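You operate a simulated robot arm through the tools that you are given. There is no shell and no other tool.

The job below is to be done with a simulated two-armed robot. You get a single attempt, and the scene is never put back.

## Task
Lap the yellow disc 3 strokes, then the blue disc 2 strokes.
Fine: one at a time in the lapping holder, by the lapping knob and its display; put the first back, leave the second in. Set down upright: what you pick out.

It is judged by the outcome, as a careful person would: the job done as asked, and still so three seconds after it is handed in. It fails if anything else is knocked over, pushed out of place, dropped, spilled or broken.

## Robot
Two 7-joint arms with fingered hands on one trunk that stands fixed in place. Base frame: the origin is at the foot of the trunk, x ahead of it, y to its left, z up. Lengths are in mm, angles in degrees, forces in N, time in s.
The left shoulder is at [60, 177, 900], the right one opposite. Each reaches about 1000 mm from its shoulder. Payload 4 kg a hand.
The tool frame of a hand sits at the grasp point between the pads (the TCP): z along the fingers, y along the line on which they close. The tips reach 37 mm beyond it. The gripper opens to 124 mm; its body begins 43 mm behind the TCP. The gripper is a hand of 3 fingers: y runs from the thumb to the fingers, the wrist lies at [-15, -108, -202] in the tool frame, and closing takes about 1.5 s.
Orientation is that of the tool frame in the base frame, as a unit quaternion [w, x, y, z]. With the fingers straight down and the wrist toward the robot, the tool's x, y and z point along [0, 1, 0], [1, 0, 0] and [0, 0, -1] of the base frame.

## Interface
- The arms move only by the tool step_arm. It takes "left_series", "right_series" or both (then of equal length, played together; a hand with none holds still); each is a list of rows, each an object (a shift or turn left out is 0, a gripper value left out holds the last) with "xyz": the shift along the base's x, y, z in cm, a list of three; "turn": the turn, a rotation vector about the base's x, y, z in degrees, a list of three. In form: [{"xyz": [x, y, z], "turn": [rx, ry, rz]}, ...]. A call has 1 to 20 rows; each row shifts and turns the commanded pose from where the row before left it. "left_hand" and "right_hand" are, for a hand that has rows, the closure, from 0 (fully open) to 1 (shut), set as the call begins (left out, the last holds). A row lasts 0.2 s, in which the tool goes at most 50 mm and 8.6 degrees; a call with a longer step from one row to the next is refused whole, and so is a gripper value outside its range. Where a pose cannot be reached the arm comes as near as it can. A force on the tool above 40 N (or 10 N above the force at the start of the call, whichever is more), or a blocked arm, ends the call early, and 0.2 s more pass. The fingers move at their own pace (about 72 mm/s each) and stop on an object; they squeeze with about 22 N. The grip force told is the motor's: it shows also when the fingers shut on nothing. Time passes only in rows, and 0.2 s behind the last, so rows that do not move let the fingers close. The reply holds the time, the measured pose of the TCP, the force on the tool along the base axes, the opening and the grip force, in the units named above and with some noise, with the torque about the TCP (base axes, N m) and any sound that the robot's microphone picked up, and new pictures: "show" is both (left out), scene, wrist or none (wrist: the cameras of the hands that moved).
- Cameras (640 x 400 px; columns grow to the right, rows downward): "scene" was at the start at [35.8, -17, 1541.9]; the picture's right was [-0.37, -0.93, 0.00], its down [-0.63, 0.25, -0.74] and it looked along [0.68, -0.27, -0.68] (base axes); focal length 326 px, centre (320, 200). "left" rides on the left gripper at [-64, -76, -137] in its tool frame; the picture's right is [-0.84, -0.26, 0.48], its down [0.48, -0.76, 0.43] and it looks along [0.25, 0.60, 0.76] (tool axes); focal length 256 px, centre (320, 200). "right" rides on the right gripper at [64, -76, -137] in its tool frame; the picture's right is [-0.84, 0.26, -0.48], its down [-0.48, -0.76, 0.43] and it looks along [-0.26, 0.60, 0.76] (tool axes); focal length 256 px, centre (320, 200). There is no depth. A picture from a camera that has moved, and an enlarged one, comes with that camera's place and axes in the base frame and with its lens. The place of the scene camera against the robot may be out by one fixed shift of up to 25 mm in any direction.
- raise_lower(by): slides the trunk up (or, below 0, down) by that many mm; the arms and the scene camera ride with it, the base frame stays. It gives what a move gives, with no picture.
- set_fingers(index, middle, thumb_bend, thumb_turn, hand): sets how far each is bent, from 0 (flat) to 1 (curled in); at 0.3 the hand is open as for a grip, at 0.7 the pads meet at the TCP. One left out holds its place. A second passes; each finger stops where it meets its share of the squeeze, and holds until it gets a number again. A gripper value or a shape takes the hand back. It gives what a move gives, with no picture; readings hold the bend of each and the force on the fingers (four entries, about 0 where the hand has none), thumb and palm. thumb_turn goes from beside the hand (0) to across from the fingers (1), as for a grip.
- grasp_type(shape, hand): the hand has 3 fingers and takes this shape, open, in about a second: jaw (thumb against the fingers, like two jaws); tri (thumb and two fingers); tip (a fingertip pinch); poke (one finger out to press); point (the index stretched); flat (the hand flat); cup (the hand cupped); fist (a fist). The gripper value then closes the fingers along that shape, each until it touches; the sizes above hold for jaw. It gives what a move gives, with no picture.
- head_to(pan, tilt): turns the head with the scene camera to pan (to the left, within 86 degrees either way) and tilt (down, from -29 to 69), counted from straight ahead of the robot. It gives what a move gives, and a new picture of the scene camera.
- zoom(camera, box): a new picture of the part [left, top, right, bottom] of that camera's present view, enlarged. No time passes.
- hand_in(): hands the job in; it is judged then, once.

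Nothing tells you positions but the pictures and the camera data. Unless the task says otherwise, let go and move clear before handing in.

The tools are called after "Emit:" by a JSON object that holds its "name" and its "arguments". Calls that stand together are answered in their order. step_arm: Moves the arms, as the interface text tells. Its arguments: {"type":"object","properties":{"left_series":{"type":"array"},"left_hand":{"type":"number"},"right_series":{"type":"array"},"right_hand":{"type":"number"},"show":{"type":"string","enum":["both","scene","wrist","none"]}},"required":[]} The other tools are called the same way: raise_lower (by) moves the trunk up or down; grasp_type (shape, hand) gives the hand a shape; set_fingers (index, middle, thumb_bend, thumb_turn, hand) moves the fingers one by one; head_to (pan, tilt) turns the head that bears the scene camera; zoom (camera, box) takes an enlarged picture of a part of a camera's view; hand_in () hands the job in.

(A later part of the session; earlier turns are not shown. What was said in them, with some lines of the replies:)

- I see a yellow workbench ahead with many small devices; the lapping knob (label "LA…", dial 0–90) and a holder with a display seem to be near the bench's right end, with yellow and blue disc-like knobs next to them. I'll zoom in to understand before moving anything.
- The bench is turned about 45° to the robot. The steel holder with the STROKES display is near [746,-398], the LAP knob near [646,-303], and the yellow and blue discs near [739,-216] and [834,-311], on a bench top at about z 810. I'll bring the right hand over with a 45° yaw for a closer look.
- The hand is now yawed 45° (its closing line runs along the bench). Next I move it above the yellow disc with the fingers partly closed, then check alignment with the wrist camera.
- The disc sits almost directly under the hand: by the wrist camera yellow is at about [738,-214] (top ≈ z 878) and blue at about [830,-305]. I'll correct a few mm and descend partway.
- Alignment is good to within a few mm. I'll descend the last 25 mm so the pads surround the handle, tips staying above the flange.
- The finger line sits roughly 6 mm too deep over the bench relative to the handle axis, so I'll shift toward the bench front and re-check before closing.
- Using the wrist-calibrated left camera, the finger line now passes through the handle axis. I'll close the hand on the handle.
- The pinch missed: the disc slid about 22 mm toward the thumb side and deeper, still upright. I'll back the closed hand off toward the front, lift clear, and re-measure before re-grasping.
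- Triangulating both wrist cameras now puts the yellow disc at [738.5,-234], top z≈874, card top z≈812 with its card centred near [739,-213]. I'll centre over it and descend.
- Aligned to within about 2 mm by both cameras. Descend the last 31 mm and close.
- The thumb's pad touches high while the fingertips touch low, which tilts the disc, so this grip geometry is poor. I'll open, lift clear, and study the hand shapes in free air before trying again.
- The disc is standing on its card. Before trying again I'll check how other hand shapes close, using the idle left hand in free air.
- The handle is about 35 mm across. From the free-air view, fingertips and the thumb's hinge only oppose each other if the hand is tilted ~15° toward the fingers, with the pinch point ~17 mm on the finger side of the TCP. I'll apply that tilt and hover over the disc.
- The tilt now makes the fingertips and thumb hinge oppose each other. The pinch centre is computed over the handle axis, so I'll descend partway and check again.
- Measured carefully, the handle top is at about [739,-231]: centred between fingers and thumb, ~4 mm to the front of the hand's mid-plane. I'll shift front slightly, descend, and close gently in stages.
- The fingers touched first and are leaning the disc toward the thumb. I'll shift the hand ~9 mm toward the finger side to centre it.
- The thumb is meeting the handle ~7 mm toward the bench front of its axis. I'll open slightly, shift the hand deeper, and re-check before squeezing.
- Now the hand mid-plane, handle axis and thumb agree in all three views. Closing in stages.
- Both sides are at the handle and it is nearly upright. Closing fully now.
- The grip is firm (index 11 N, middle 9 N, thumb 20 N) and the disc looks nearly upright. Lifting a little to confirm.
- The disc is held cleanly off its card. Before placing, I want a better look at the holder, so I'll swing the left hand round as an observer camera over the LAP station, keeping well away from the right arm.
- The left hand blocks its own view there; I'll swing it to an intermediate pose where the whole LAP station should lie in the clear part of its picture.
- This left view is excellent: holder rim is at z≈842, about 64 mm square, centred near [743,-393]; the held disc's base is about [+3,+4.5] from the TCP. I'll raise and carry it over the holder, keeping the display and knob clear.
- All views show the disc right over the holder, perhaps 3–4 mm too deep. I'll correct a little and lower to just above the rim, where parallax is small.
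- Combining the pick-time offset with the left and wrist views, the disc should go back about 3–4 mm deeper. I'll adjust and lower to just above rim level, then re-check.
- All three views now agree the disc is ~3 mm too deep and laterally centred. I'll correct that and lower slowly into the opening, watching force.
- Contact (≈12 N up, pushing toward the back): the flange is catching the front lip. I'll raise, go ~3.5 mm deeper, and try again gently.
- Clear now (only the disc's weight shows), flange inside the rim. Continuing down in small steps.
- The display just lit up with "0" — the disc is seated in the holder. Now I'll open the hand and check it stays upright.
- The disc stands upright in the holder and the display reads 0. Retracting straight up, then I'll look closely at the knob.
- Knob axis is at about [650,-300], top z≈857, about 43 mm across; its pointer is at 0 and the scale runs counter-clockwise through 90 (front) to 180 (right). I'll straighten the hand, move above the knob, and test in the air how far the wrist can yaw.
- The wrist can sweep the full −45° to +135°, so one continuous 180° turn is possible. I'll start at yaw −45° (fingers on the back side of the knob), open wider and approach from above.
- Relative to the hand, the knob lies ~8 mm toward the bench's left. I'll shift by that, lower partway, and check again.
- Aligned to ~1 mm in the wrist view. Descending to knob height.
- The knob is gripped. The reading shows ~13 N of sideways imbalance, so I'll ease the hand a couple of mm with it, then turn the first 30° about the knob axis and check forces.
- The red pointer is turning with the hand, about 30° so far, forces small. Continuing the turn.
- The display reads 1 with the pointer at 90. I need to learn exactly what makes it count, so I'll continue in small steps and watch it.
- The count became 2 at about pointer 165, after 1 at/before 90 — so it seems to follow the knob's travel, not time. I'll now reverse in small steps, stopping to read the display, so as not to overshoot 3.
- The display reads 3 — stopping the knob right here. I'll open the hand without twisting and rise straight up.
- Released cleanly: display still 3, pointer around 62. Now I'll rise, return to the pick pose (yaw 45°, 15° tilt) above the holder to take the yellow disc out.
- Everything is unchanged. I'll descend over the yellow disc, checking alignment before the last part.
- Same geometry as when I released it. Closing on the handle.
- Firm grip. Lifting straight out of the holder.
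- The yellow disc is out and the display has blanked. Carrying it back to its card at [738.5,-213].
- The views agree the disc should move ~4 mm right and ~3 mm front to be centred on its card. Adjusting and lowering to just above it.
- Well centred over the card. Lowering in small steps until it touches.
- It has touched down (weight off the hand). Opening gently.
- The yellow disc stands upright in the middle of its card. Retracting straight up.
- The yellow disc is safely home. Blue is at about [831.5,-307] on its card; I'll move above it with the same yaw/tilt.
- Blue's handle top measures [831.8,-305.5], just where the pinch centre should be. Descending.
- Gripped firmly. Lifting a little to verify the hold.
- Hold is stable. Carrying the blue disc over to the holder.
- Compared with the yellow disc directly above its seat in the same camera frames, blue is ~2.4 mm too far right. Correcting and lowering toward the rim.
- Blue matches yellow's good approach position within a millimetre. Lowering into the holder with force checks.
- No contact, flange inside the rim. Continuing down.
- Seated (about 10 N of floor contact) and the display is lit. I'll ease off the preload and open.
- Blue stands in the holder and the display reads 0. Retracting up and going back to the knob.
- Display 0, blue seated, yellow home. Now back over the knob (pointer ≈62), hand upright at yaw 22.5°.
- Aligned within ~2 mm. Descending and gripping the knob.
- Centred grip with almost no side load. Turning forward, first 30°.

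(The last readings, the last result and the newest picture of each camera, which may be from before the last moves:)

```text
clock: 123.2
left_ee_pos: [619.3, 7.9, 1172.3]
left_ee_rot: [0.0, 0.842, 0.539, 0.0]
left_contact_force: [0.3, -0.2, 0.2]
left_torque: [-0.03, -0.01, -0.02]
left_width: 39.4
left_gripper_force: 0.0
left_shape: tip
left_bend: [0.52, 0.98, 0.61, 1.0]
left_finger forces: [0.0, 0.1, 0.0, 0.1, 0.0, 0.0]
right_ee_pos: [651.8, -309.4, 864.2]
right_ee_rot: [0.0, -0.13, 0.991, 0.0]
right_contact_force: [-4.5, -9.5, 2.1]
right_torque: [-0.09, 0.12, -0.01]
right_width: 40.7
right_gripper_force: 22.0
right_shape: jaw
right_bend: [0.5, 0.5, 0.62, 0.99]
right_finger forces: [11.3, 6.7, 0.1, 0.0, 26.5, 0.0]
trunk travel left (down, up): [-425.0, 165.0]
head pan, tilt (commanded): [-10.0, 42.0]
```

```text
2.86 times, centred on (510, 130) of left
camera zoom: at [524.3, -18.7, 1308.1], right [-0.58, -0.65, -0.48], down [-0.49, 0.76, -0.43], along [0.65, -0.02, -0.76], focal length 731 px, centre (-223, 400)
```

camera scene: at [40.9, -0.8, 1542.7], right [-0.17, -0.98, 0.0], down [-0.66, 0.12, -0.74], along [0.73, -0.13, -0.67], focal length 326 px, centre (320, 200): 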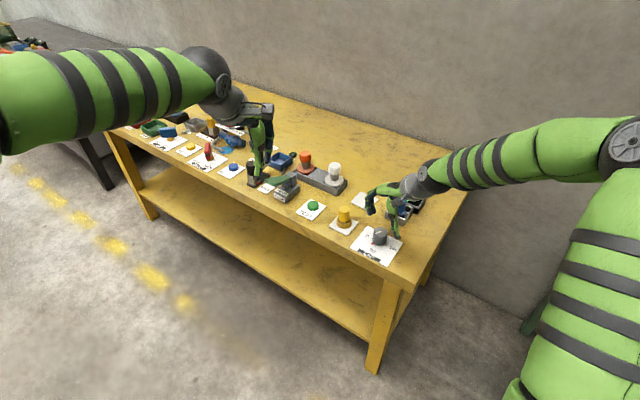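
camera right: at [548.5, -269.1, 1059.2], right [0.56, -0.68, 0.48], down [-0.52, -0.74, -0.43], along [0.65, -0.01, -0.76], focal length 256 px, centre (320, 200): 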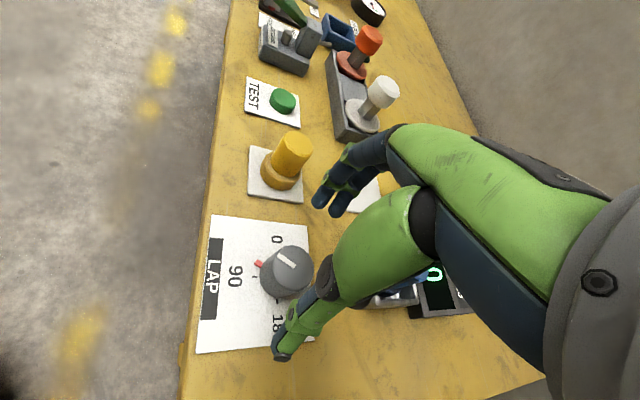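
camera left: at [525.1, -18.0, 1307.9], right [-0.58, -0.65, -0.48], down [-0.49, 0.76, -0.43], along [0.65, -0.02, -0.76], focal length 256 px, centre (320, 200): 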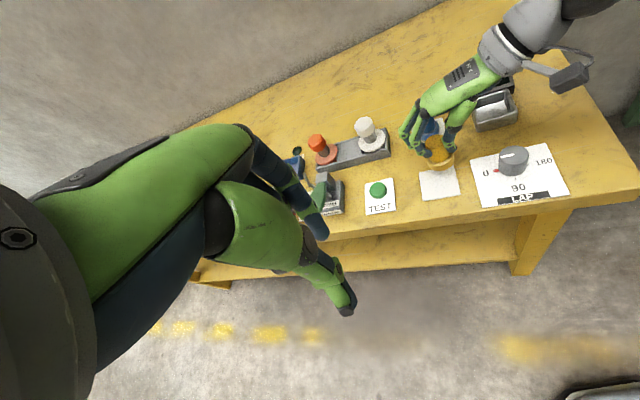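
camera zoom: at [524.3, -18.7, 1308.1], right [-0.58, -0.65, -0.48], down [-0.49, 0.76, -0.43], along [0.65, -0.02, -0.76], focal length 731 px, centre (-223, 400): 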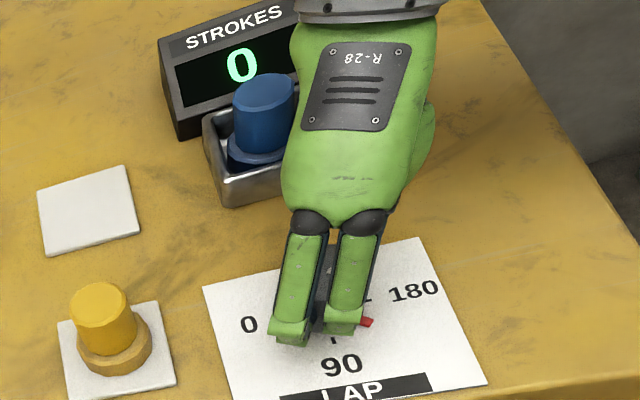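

Emit:
{"name": "step_arm", "arguments": {"right_series": [{"xyz": [0.08, -0.1, 0], "turn": [0, 0, 7.5]}, {}], "show": "none"}}

Emit:
{"name": "zoom", "arguments": {"camera": "left", "box": [440, 60, 580, 200]}}

```text
clock: 123.8
left_ee_pos: [619.7, 8.3, 1171.7]
left_ee_rot: [0.0, 0.843, 0.539, 0.0]
left_contact_force: [-0.4, -0.5, -0.1]
left_torque: [0.04, -0.01, 0.01]
left_width: 39.4
left_gripper_force: 0.1
left_shape: tip
left_bend: [0.52, 0.98, 0.61, 1.0]
left_finger forces: [0.1, 0.1, 0.0, 0.1, 0.0, 0.0]
right_ee_pos: [651.3, -309.2, 864.8]
right_ee_rot: [0.0, -0.194, 0.981, 0.0]
right_contact_force: [-2.5, -6.9, 1.8]
right_torque: [-0.01, 0.05, -0.01]
right_width: 40.8
right_gripper_force: 22.1
right_shape: jaw
right_bend: [0.5, 0.5, 0.62, 0.99]
right_finger forces: [11.6, 7.2, 0.0, 0.0, 25.0, 0.1]
trunk travel left (down, up): [-425.0, 165.0]
head pan, tilt (commanded): [-10.0, 42.0]
```

```text
2.86 times, centred on (510, 130) of left
camera zoom: at [524.4, -18.4, 1308.0], right [-0.58, -0.65, -0.48], down [-0.49, 0.76, -0.43], along [0.65, -0.02, -0.76], focal length 731 px, centre (-223, 400)
```

zoom: 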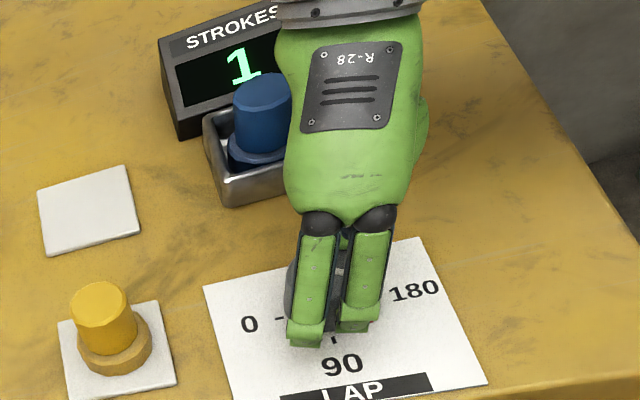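

Count 1. Now reversing: 45° first, then smaller steps with display checks.

Emit:
{"name": "step_arm", "arguments": {"right_series": [{"xyz": [-0.113, -0.06, 0], "turn": [0, 0, -7.5]}, {"xyz": [-0.114, 0.004, 0], "turn": [0, 0, -7.5]}, {"xyz": [-0.113, 0.019, 0], "turn": [0, 0, -7.5]}, {"xyz": [-0.109, 0.033, 0], "turn": [0, 0, -7.5]}, {}], "show": "none"}}

Emit:
{"name": "zoom", "arguments": {"camera": "left", "box": [440, 60, 580, 200]}}

```text
clock: 125.0
left_ee_pos: [620.2, 9.8, 1172.8]
left_ee_rot: [0.0, 0.843, 0.538, 0.0]
left_contact_force: [0.2, 0.1, 0.2]
left_torque: [0.03, -0.02, 0.01]
left_width: 39.7
left_gripper_force: 0.0
left_shape: tip
left_bend: [0.52, 0.98, 0.61, 1.0]
left_finger forces: [0.0, 0.0, 0.1, 0.0, 0.1, 0.1]
right_ee_pos: [646.6, -309.5, 865.2]
right_ee_rot: [0.0, 0.066, 0.998, 0.0]
right_contact_force: [-5.6, 4.0, 0.2]
right_torque: [0.31, 0.13, 0.07]
right_width: 40.2
right_gripper_force: 22.0
right_shape: jaw
right_bend: [0.49, 0.49, 0.63, 1.0]
right_finger forces: [14.2, 9.4, 0.0, 0.0, 20.8, 0.1]
trunk travel left (down, up): [-425.0, 165.0]
head pan, tilt (commanded): [-10.0, 42.0]
```

```text
2.86 times, centred on (510, 130) of left
camera zoom: at [524.2, -17.6, 1308.1], right [-0.58, -0.65, -0.48], down [-0.49, 0.76, -0.43], along [0.65, -0.02, -0.76], focal length 731 px, centre (-223, 400)
```

zoom: 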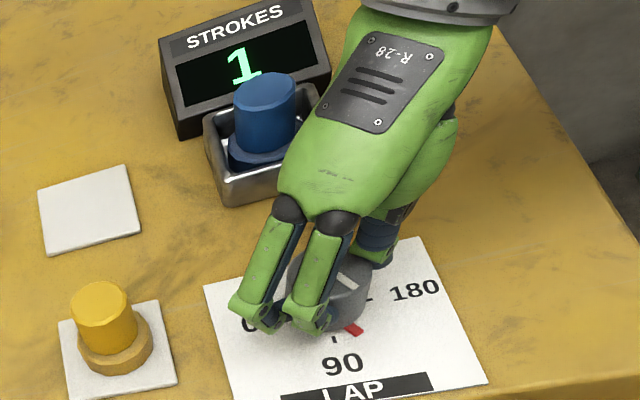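

Emit:
{"name": "step_arm", "arguments": {"right_series": [{"xyz": [-0.14, 0.075, 0], "turn": [0, 0, -7.5]}, {"xyz": [-0.097, 0.061, 0], "turn": [0, 0, -7.5]}, {"xyz": [-0.088, 0.072, 0], "turn": [0, 0, -7.5]}, {}], "show": "none"}}

Emit:
{"name": "zoom", "arguments": {"camera": "left", "box": [440, 60, 580, 200]}}

```text
clock: 126.0
left_ee_pos: [620.2, 10.7, 1173.1]
left_ee_rot: [0.0, 0.842, 0.539, 0.001]
left_contact_force: [-0.7, 0.4, -0.6]
left_torque: [-0.02, -0.04, 0.01]
left_width: 39.3
left_gripper_force: 0.0
left_shape: tip
left_bend: [0.52, 0.98, 0.61, 1.0]
left_finger forces: [0.0, 0.0, 0.0, 0.1, 0.0, 0.1]
right_ee_pos: [644.6, -305.9, 864.5]
right_ee_rot: [-0.001, 0.26, 0.966, 0.0]
right_contact_force: [-4.1, 7.4, -3.9]
right_torque: [0.35, 0.01, 0.09]
right_width: 39.9
right_gripper_force: 22.1
right_shape: jaw
right_bend: [0.49, 0.49, 0.63, 1.0]
right_finger forces: [15.0, 10.0, 0.1, 0.0, 18.8, 0.0]
trunk travel left (down, up): [-425.0, 165.0]
head pan, tilt (commanded): [-10.0, 42.0]
```

```text
2.86 times, centred on (510, 130) of left
camera zoom: at [524.6, -17.5, 1307.9], right [-0.58, -0.65, -0.48], down [-0.49, 0.76, -0.43], along [0.65, -0.02, -0.76], focal length 731 px, centre (-223, 400)
```

zoom: 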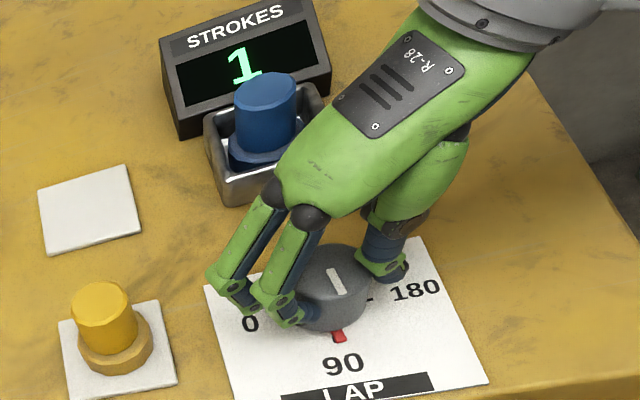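

Emit:
{"name": "step_arm", "arguments": {"right_series": [{"xyz": [-0.12, 0.18, 0], "turn": [0, 0, -7.5]}, {"xyz": [-0.066, 0.092, 0], "turn": [0, 0, -7.5]}, {}], "show": "none"}}

Emit:
{"name": "zoom", "arguments": {"camera": "left", "box": [440, 60, 580, 200]}}

```text
clock: 126.8
left_ee_pos: [620.5, 10.3, 1170.8]
left_ee_rot: [-0.001, 0.842, 0.539, 0.0]
left_contact_force: [-0.4, -0.8, 0.3]
left_torque: [0.01, -0.03, -0.03]
left_width: 39.4
left_gripper_force: 0.0
left_shape: tip
left_bend: [0.52, 0.98, 0.61, 1.0]
left_finger forces: [0.0, 0.0, 0.0, 0.0, 0.1, 0.1]
right_ee_pos: [642.9, -303.6, 865.2]
right_ee_rot: [0.0, 0.383, 0.924, 0.0]
right_contact_force: [0.1, 8.9, -4.6]
right_torque: [0.35, -0.14, 0.05]
right_width: 39.6
right_gripper_force: 22.2
right_shape: jaw
right_bend: [0.49, 0.48, 0.63, 1.0]
right_finger forces: [15.1, 10.4, 0.0, 0.0, 17.9, 0.1]
trunk travel left (down, up): [-425.0, 165.0]
head pan, tilt (commanded): [-10.0, 42.0]
```

```text
2.86 times, centred on (510, 130) of left
camera zoom: at [524.9, -17.4, 1307.8], right [-0.58, -0.65, -0.48], down [-0.49, 0.76, -0.43], along [0.65, -0.02, -0.76], focal length 731 px, centre (-223, 400)
```

zoom: 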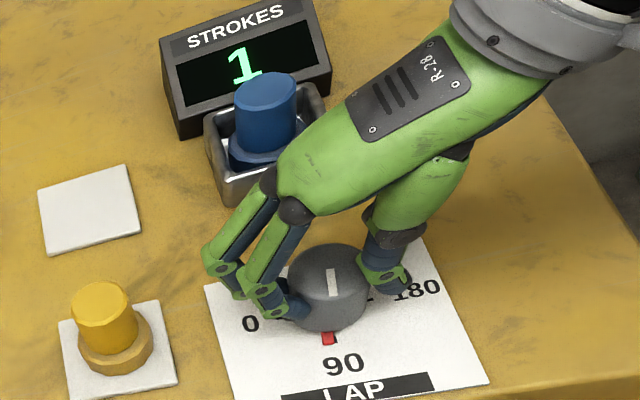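

Emit:
{"name": "step_arm", "arguments": {"right_series": [{"xyz": [-0.054, 0.2, -0.05], "turn": [0, 0, -7.5]}, {}], "show": "none"}}

Emit:
{"name": "zoom", "arguments": {"camera": "left", "box": [440, 60, 580, 200]}}

```text
clock: 127.4
left_ee_pos: [620.2, 9.4, 1171.3]
left_ee_rot: [0.0, 0.842, 0.539, 0.0]
left_contact_force: [0.0, 0.9, 0.5]
left_torque: [-0.03, -0.02, 0.05]
left_width: 39.3
left_gripper_force: 0.1
left_shape: tip
left_bend: [0.52, 0.98, 0.61, 1.0]
left_finger forces: [0.0, 0.1, 0.0, 0.0, 0.0, 0.0]
right_ee_pos: [642.5, -302.6, 866.2]
right_ee_rot: [0.0, 0.443, 0.897, 0.0]
right_contact_force: [1.3, 9.0, -0.1]
right_torque: [0.34, -0.24, 0.12]
right_width: 39.7
right_gripper_force: 22.2
right_shape: jaw
right_bend: [0.49, 0.48, 0.63, 1.0]
right_finger forces: [15.0, 10.7, 0.0, 0.1, 18.6, 0.0]
trunk travel left (down, up): [-425.0, 165.0]
head pan, tilt (commanded): [-10.0, 42.0]
```

```text
2.86 times, centred on (510, 130) of left
camera zoom: at [524.8, -17.3, 1307.9], right [-0.58, -0.65, -0.48], down [-0.49, 0.76, -0.44], along [0.65, -0.02, -0.76], focal length 731 px, centre (-223, 400)
```

zoom: 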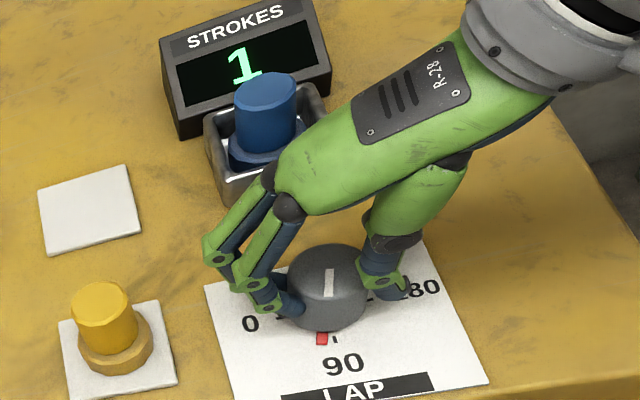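

Emit:
{"name": "step_arm", "arguments": {"right_series": [{"xyz": [-0.02, 0.2, 0], "turn": [0, 0, -7.5]}, {}], "show": "none"}}

Emit:
{"name": "zoom", "arguments": {"camera": "left", "box": [440, 60, 580, 200]}}

```text
clock: 128.0
left_ee_pos: [620.1, 10.3, 1172.2]
left_ee_rot: [0.0, 0.842, 0.539, 0.0]
left_contact_force: [-0.6, 0.4, -0.2]
left_torque: [0.0, 0.0, -0.03]
left_width: 39.1
left_gripper_force: 0.1
left_shape: tip
left_bend: [0.52, 0.98, 0.61, 1.0]
left_finger forces: [0.1, 0.0, 0.0, 0.0, 0.0, 0.1]
right_ee_pos: [641.1, -301.4, 865.1]
right_ee_rot: [0.001, 0.501, 0.865, 0.0]
right_contact_force: [1.5, 5.9, 5.1]
right_torque: [0.29, -0.32, 0.09]
right_width: 39.6
right_gripper_force: 22.8
right_shape: jaw
right_bend: [0.49, 0.48, 0.63, 1.0]
right_finger forces: [14.2, 10.4, 0.0, 0.1, 19.7, 0.0]
trunk travel left (down, up): [-425.0, 165.0]
head pan, tilt (commanded): [-10.0, 42.0]
```

```text
2.86 times, centred on (510, 130) of left
camera zoom: at [524.5, -17.5, 1308.0], right [-0.58, -0.65, -0.48], down [-0.49, 0.76, -0.44], along [0.65, -0.02, -0.76], focal length 731 px, centre (-223, 400)
```

zoom: 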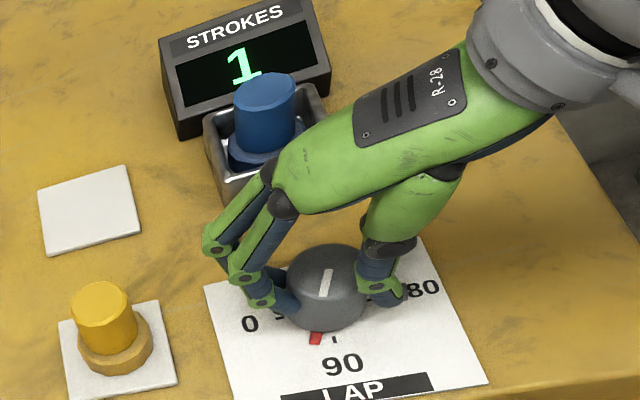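

Emit:
{"name": "step_arm", "arguments": {"right_series": [{"xyz": [-0.026, 0.15, 0], "turn": [0, 0, -7.5]}, {}], "show": "none"}}

Emit:
{"name": "zoom", "arguments": {"camera": "left", "box": [440, 60, 580, 200]}}

```text
clock: 128.6
left_ee_pos: [620.2, 10.5, 1172.5]
left_ee_rot: [0.0, 0.843, 0.539, 0.0]
left_contact_force: [-0.2, -0.6, 0.0]
left_torque: [-0.01, 0.02, 0.0]
left_width: 39.1
left_gripper_force: 0.1
left_shape: tip
left_bend: [0.52, 0.98, 0.61, 1.0]
left_finger forces: [0.0, 0.0, 0.1, 0.1, 0.0, 0.1]
right_ee_pos: [640.9, -299.0, 864.7]
right_ee_rot: [0.002, 0.557, 0.831, 0.001]
right_contact_force: [3.8, 6.0, 7.0]
right_torque: [0.24, -0.4, 0.05]
right_width: 39.2
right_gripper_force: 22.2
right_shape: jaw
right_bend: [0.49, 0.48, 0.63, 1.0]
right_finger forces: [14.0, 10.8, 0.1, 0.1, 19.4, 0.0]
trunk travel left (down, up): [-425.0, 165.0]
head pan, tilt (commanded): [-10.0, 42.0]
```

```text
2.86 times, centred on (510, 130) of left
camera zoom: at [524.6, -17.3, 1308.0], right [-0.58, -0.65, -0.48], down [-0.49, 0.76, -0.44], along [0.65, -0.02, -0.76], focal length 731 px, centre (-223, 400)
```

zoom: 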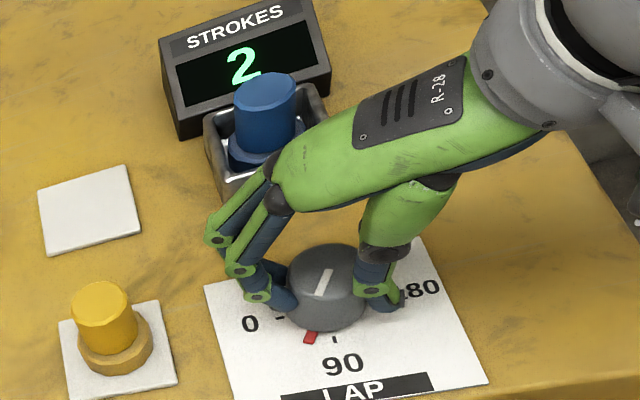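

The display reads 2 — done turning. Releasing the knob and rising straight up.

Emit:
{"name": "step_arm", "arguments": {"right_series": [{}, {}, {}, {}, {}], "right_hand": 0.25, "show": "none"}}

Emit:
{"name": "zoom", "arguments": {"camera": "left", "box": [440, 60, 580, 200]}}

```text
clock: 129.8
left_ee_pos: [620.0, 9.9, 1172.7]
left_ee_rot: [-0.001, 0.843, 0.538, 0.0]
left_contact_force: [0.9, 0.2, -0.7]
left_torque: [0.01, -0.01, 0.0]
left_width: 39.4
left_gripper_force: 0.1
left_shape: tip
left_bend: [0.52, 0.98, 0.61, 1.0]
left_finger forces: [0.0, 0.0, 0.0, 0.0, 0.1, 0.0]
right_ee_pos: [641.7, -299.3, 865.3]
right_ee_rot: [0.0, 0.556, 0.831, 0.0]
right_contact_force: [0.7, 0.3, 1.2]
right_torque: [-0.01, -0.02, 0.0]
right_width: 92.8
right_gripper_force: 0.1
right_shape: jaw
right_bend: [0.34, 0.37, 0.44, 0.99]
right_finger forces: [0.0, 0.0, 0.0, 0.0, 0.0, 0.0]
trunk travel left (down, up): [-425.0, 165.0]
head pan, tilt (commanded): [-10.0, 42.0]
```

```text
2.86 times, centred on (510, 130) of left
camera zoom: at [524.6, -18.0, 1307.9], right [-0.58, -0.65, -0.48], down [-0.49, 0.76, -0.43], along [0.65, -0.02, -0.76], focal length 731 px, centre (-223, 400)
```

zoom: 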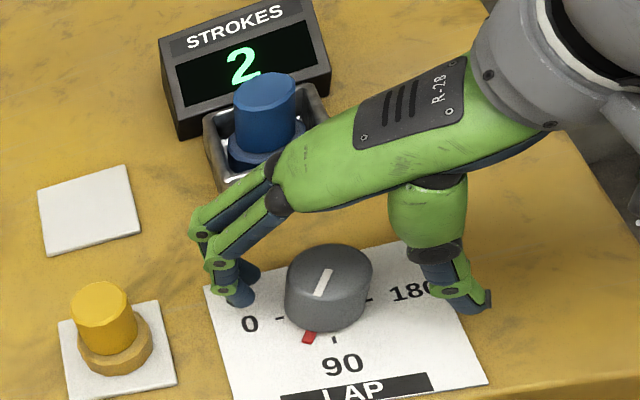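

Emit:
{"name": "step_arm", "arguments": {"right_series": [{"xyz": [0, 0, 3]}, {"xyz": [0, 0, 4.5]}, {"xyz": [0, 0, 4.5]}, {"xyz": [0, 0, 4.5]}, {"xyz": [-3, -1.5, 1.5]}, {"xyz": [-3, -1.5, 1.5]}, {"xyz": [-3, -1.5, 1.5]}, {"xyz": [-3, -1.5, 1]}, {"xyz": [-3, -1.5, 0]}, {}, {}]}}

Emit:
{"name": "zoom", "arguments": {"camera": "left", "box": [360, 40, 600, 220]}}

Emit:
{"name": "zoom", "arguments": {"camera": "scene", "box": [280, 140, 460, 270]}}

Emit:
{"name": "zoom", "arguments": {"camera": "right", "box": [100, 0, 420, 300]}}

```text
clock: 132.2
left_ee_pos: [620.8, 9.1, 1172.7]
left_ee_rot: [0.0, 0.843, 0.538, 0.0]
left_contact_force: [0.8, 0.5, 0.6]
left_torque: [0.0, 0.01, -0.02]
left_width: 39.4
left_gripper_force: 0.1
left_shape: tip
left_bend: [0.52, 0.98, 0.61, 1.0]
left_finger forces: [0.1, 0.1, 0.0, 0.0, 0.0, 0.1]
right_ee_pos: [491.9, -372.6, 1083.1]
right_ee_rot: [0.0, 0.555, 0.832, 0.001]
right_contact_force: [-0.3, -0.3, 0.8]
right_torque: [0.04, 0.04, 0.01]
right_width: 92.7
right_gripper_force: 0.0
right_shape: jaw
right_bend: [0.34, 0.37, 0.44, 0.99]
right_finger forces: [0.0, 0.0, 0.0, 0.0, 0.1, 0.1]
trunk travel left (down, up): [-425.0, 165.0]
head pan, tilt (commanded): [-10.0, 42.0]
camera scene: at [40.9, -0.8, 1542.8], right [-0.17, -0.98, 0.0], down [-0.66, 0.12, -0.74], along [0.73, -0.13, -0.67], focal length 326 px, centre (320, 200)
camera right: at [397.1, -342.5, 1219.4], right [0.56, -0.68, 0.48], down [-0.52, -0.74, -0.43], along [0.65, -0.01, -0.76], focal length 256 px, centre (320, 200)
```

scene: 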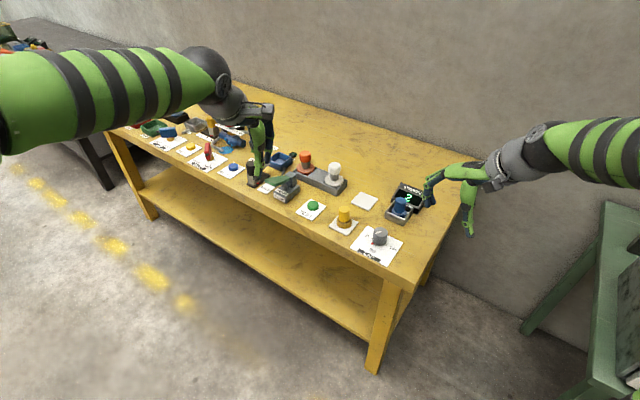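
right: 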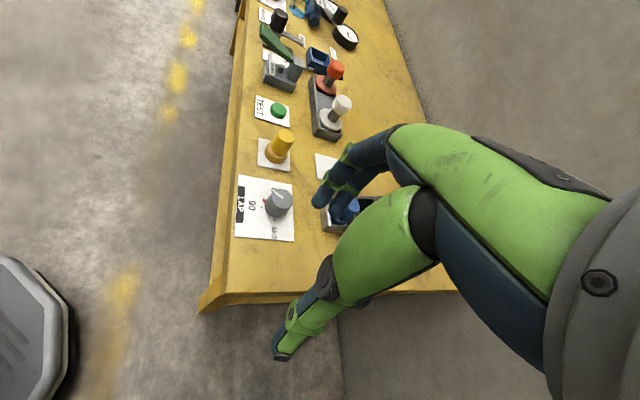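

```text
2.22 times, centred on (480, 130) of left
camera zoom: at [524.6, -18.1, 1308.0], right [-0.58, -0.65, -0.48], down [-0.49, 0.76, -0.43], along [0.65, -0.02, -0.76], focal length 569 px, centre (-36, 356)
```

zoom: 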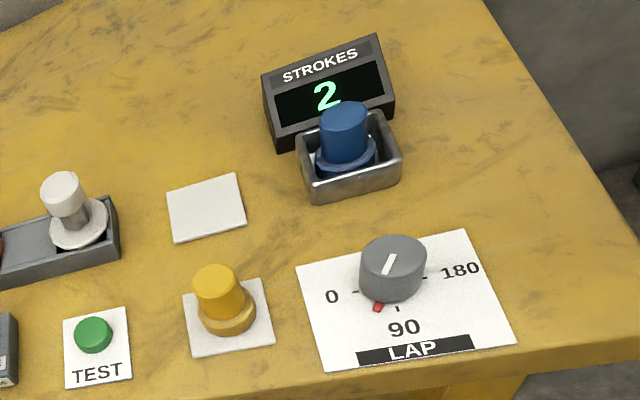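

```text
3.08 times, centred on (370, 205) of scene
camera zoom: at [40.9, -0.8, 1542.8], right [-0.17, -0.98, 0.0], down [-0.66, 0.12, -0.74], along [0.73, -0.13, -0.67], focal length 1002 px, centre (166, 185)
```

zoom: 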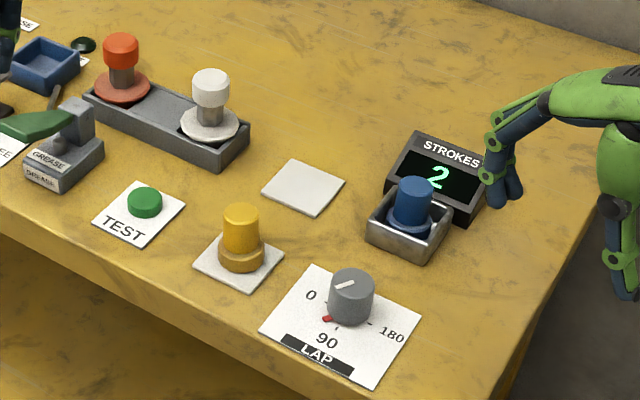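

```text
1.33 times, centred on (260, 150) of right
camera zoom: at [397.1, -342.5, 1219.4], right [0.56, -0.68, 0.48], down [-0.52, -0.74, -0.43], along [0.65, -0.01, -0.76], focal length 341 px, centre (400, 267)
```

zoom: 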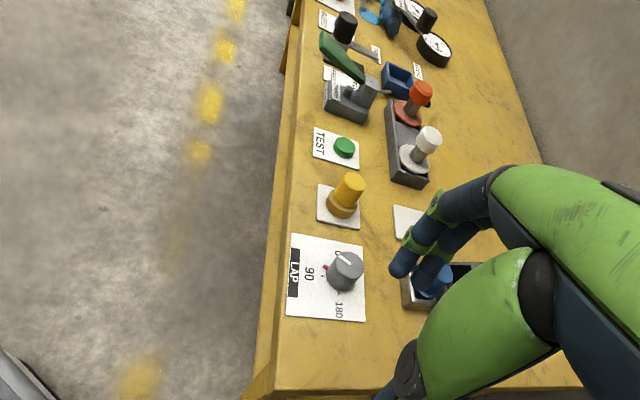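

Final check: yellow stands upright centred on its card, blue is upright in the holder with the display at 2, everything else is in its original place, and both hands are clear. Handing in.

Emit:
{"name": "hand_in", "arguments": {}}

```text
The job is handed in.
```

The job is done and handed in: the yellow disc was lapped 3 strokes and the blue disc 2 strokes.

- **Yellow disc:** lapped first. The display read 3 when I stopped the knob. It is back on its card, upright and close to centred.
- **Blue disc:** lapped second. The display reads 2, and the disc is standing in the holder.
- **Knob:** the pointer is resting at about 60. I left it there because turning it with blue still in the holder would have added strokes.

On the first try at the yellow disc the hand missed and slid it about 22 mm across its card. It stayed upright and nothing else was touched.

At the last look before handing in, nothing else on the bench was knocked or moved and both hands were clear. The hand-in did not report a result.
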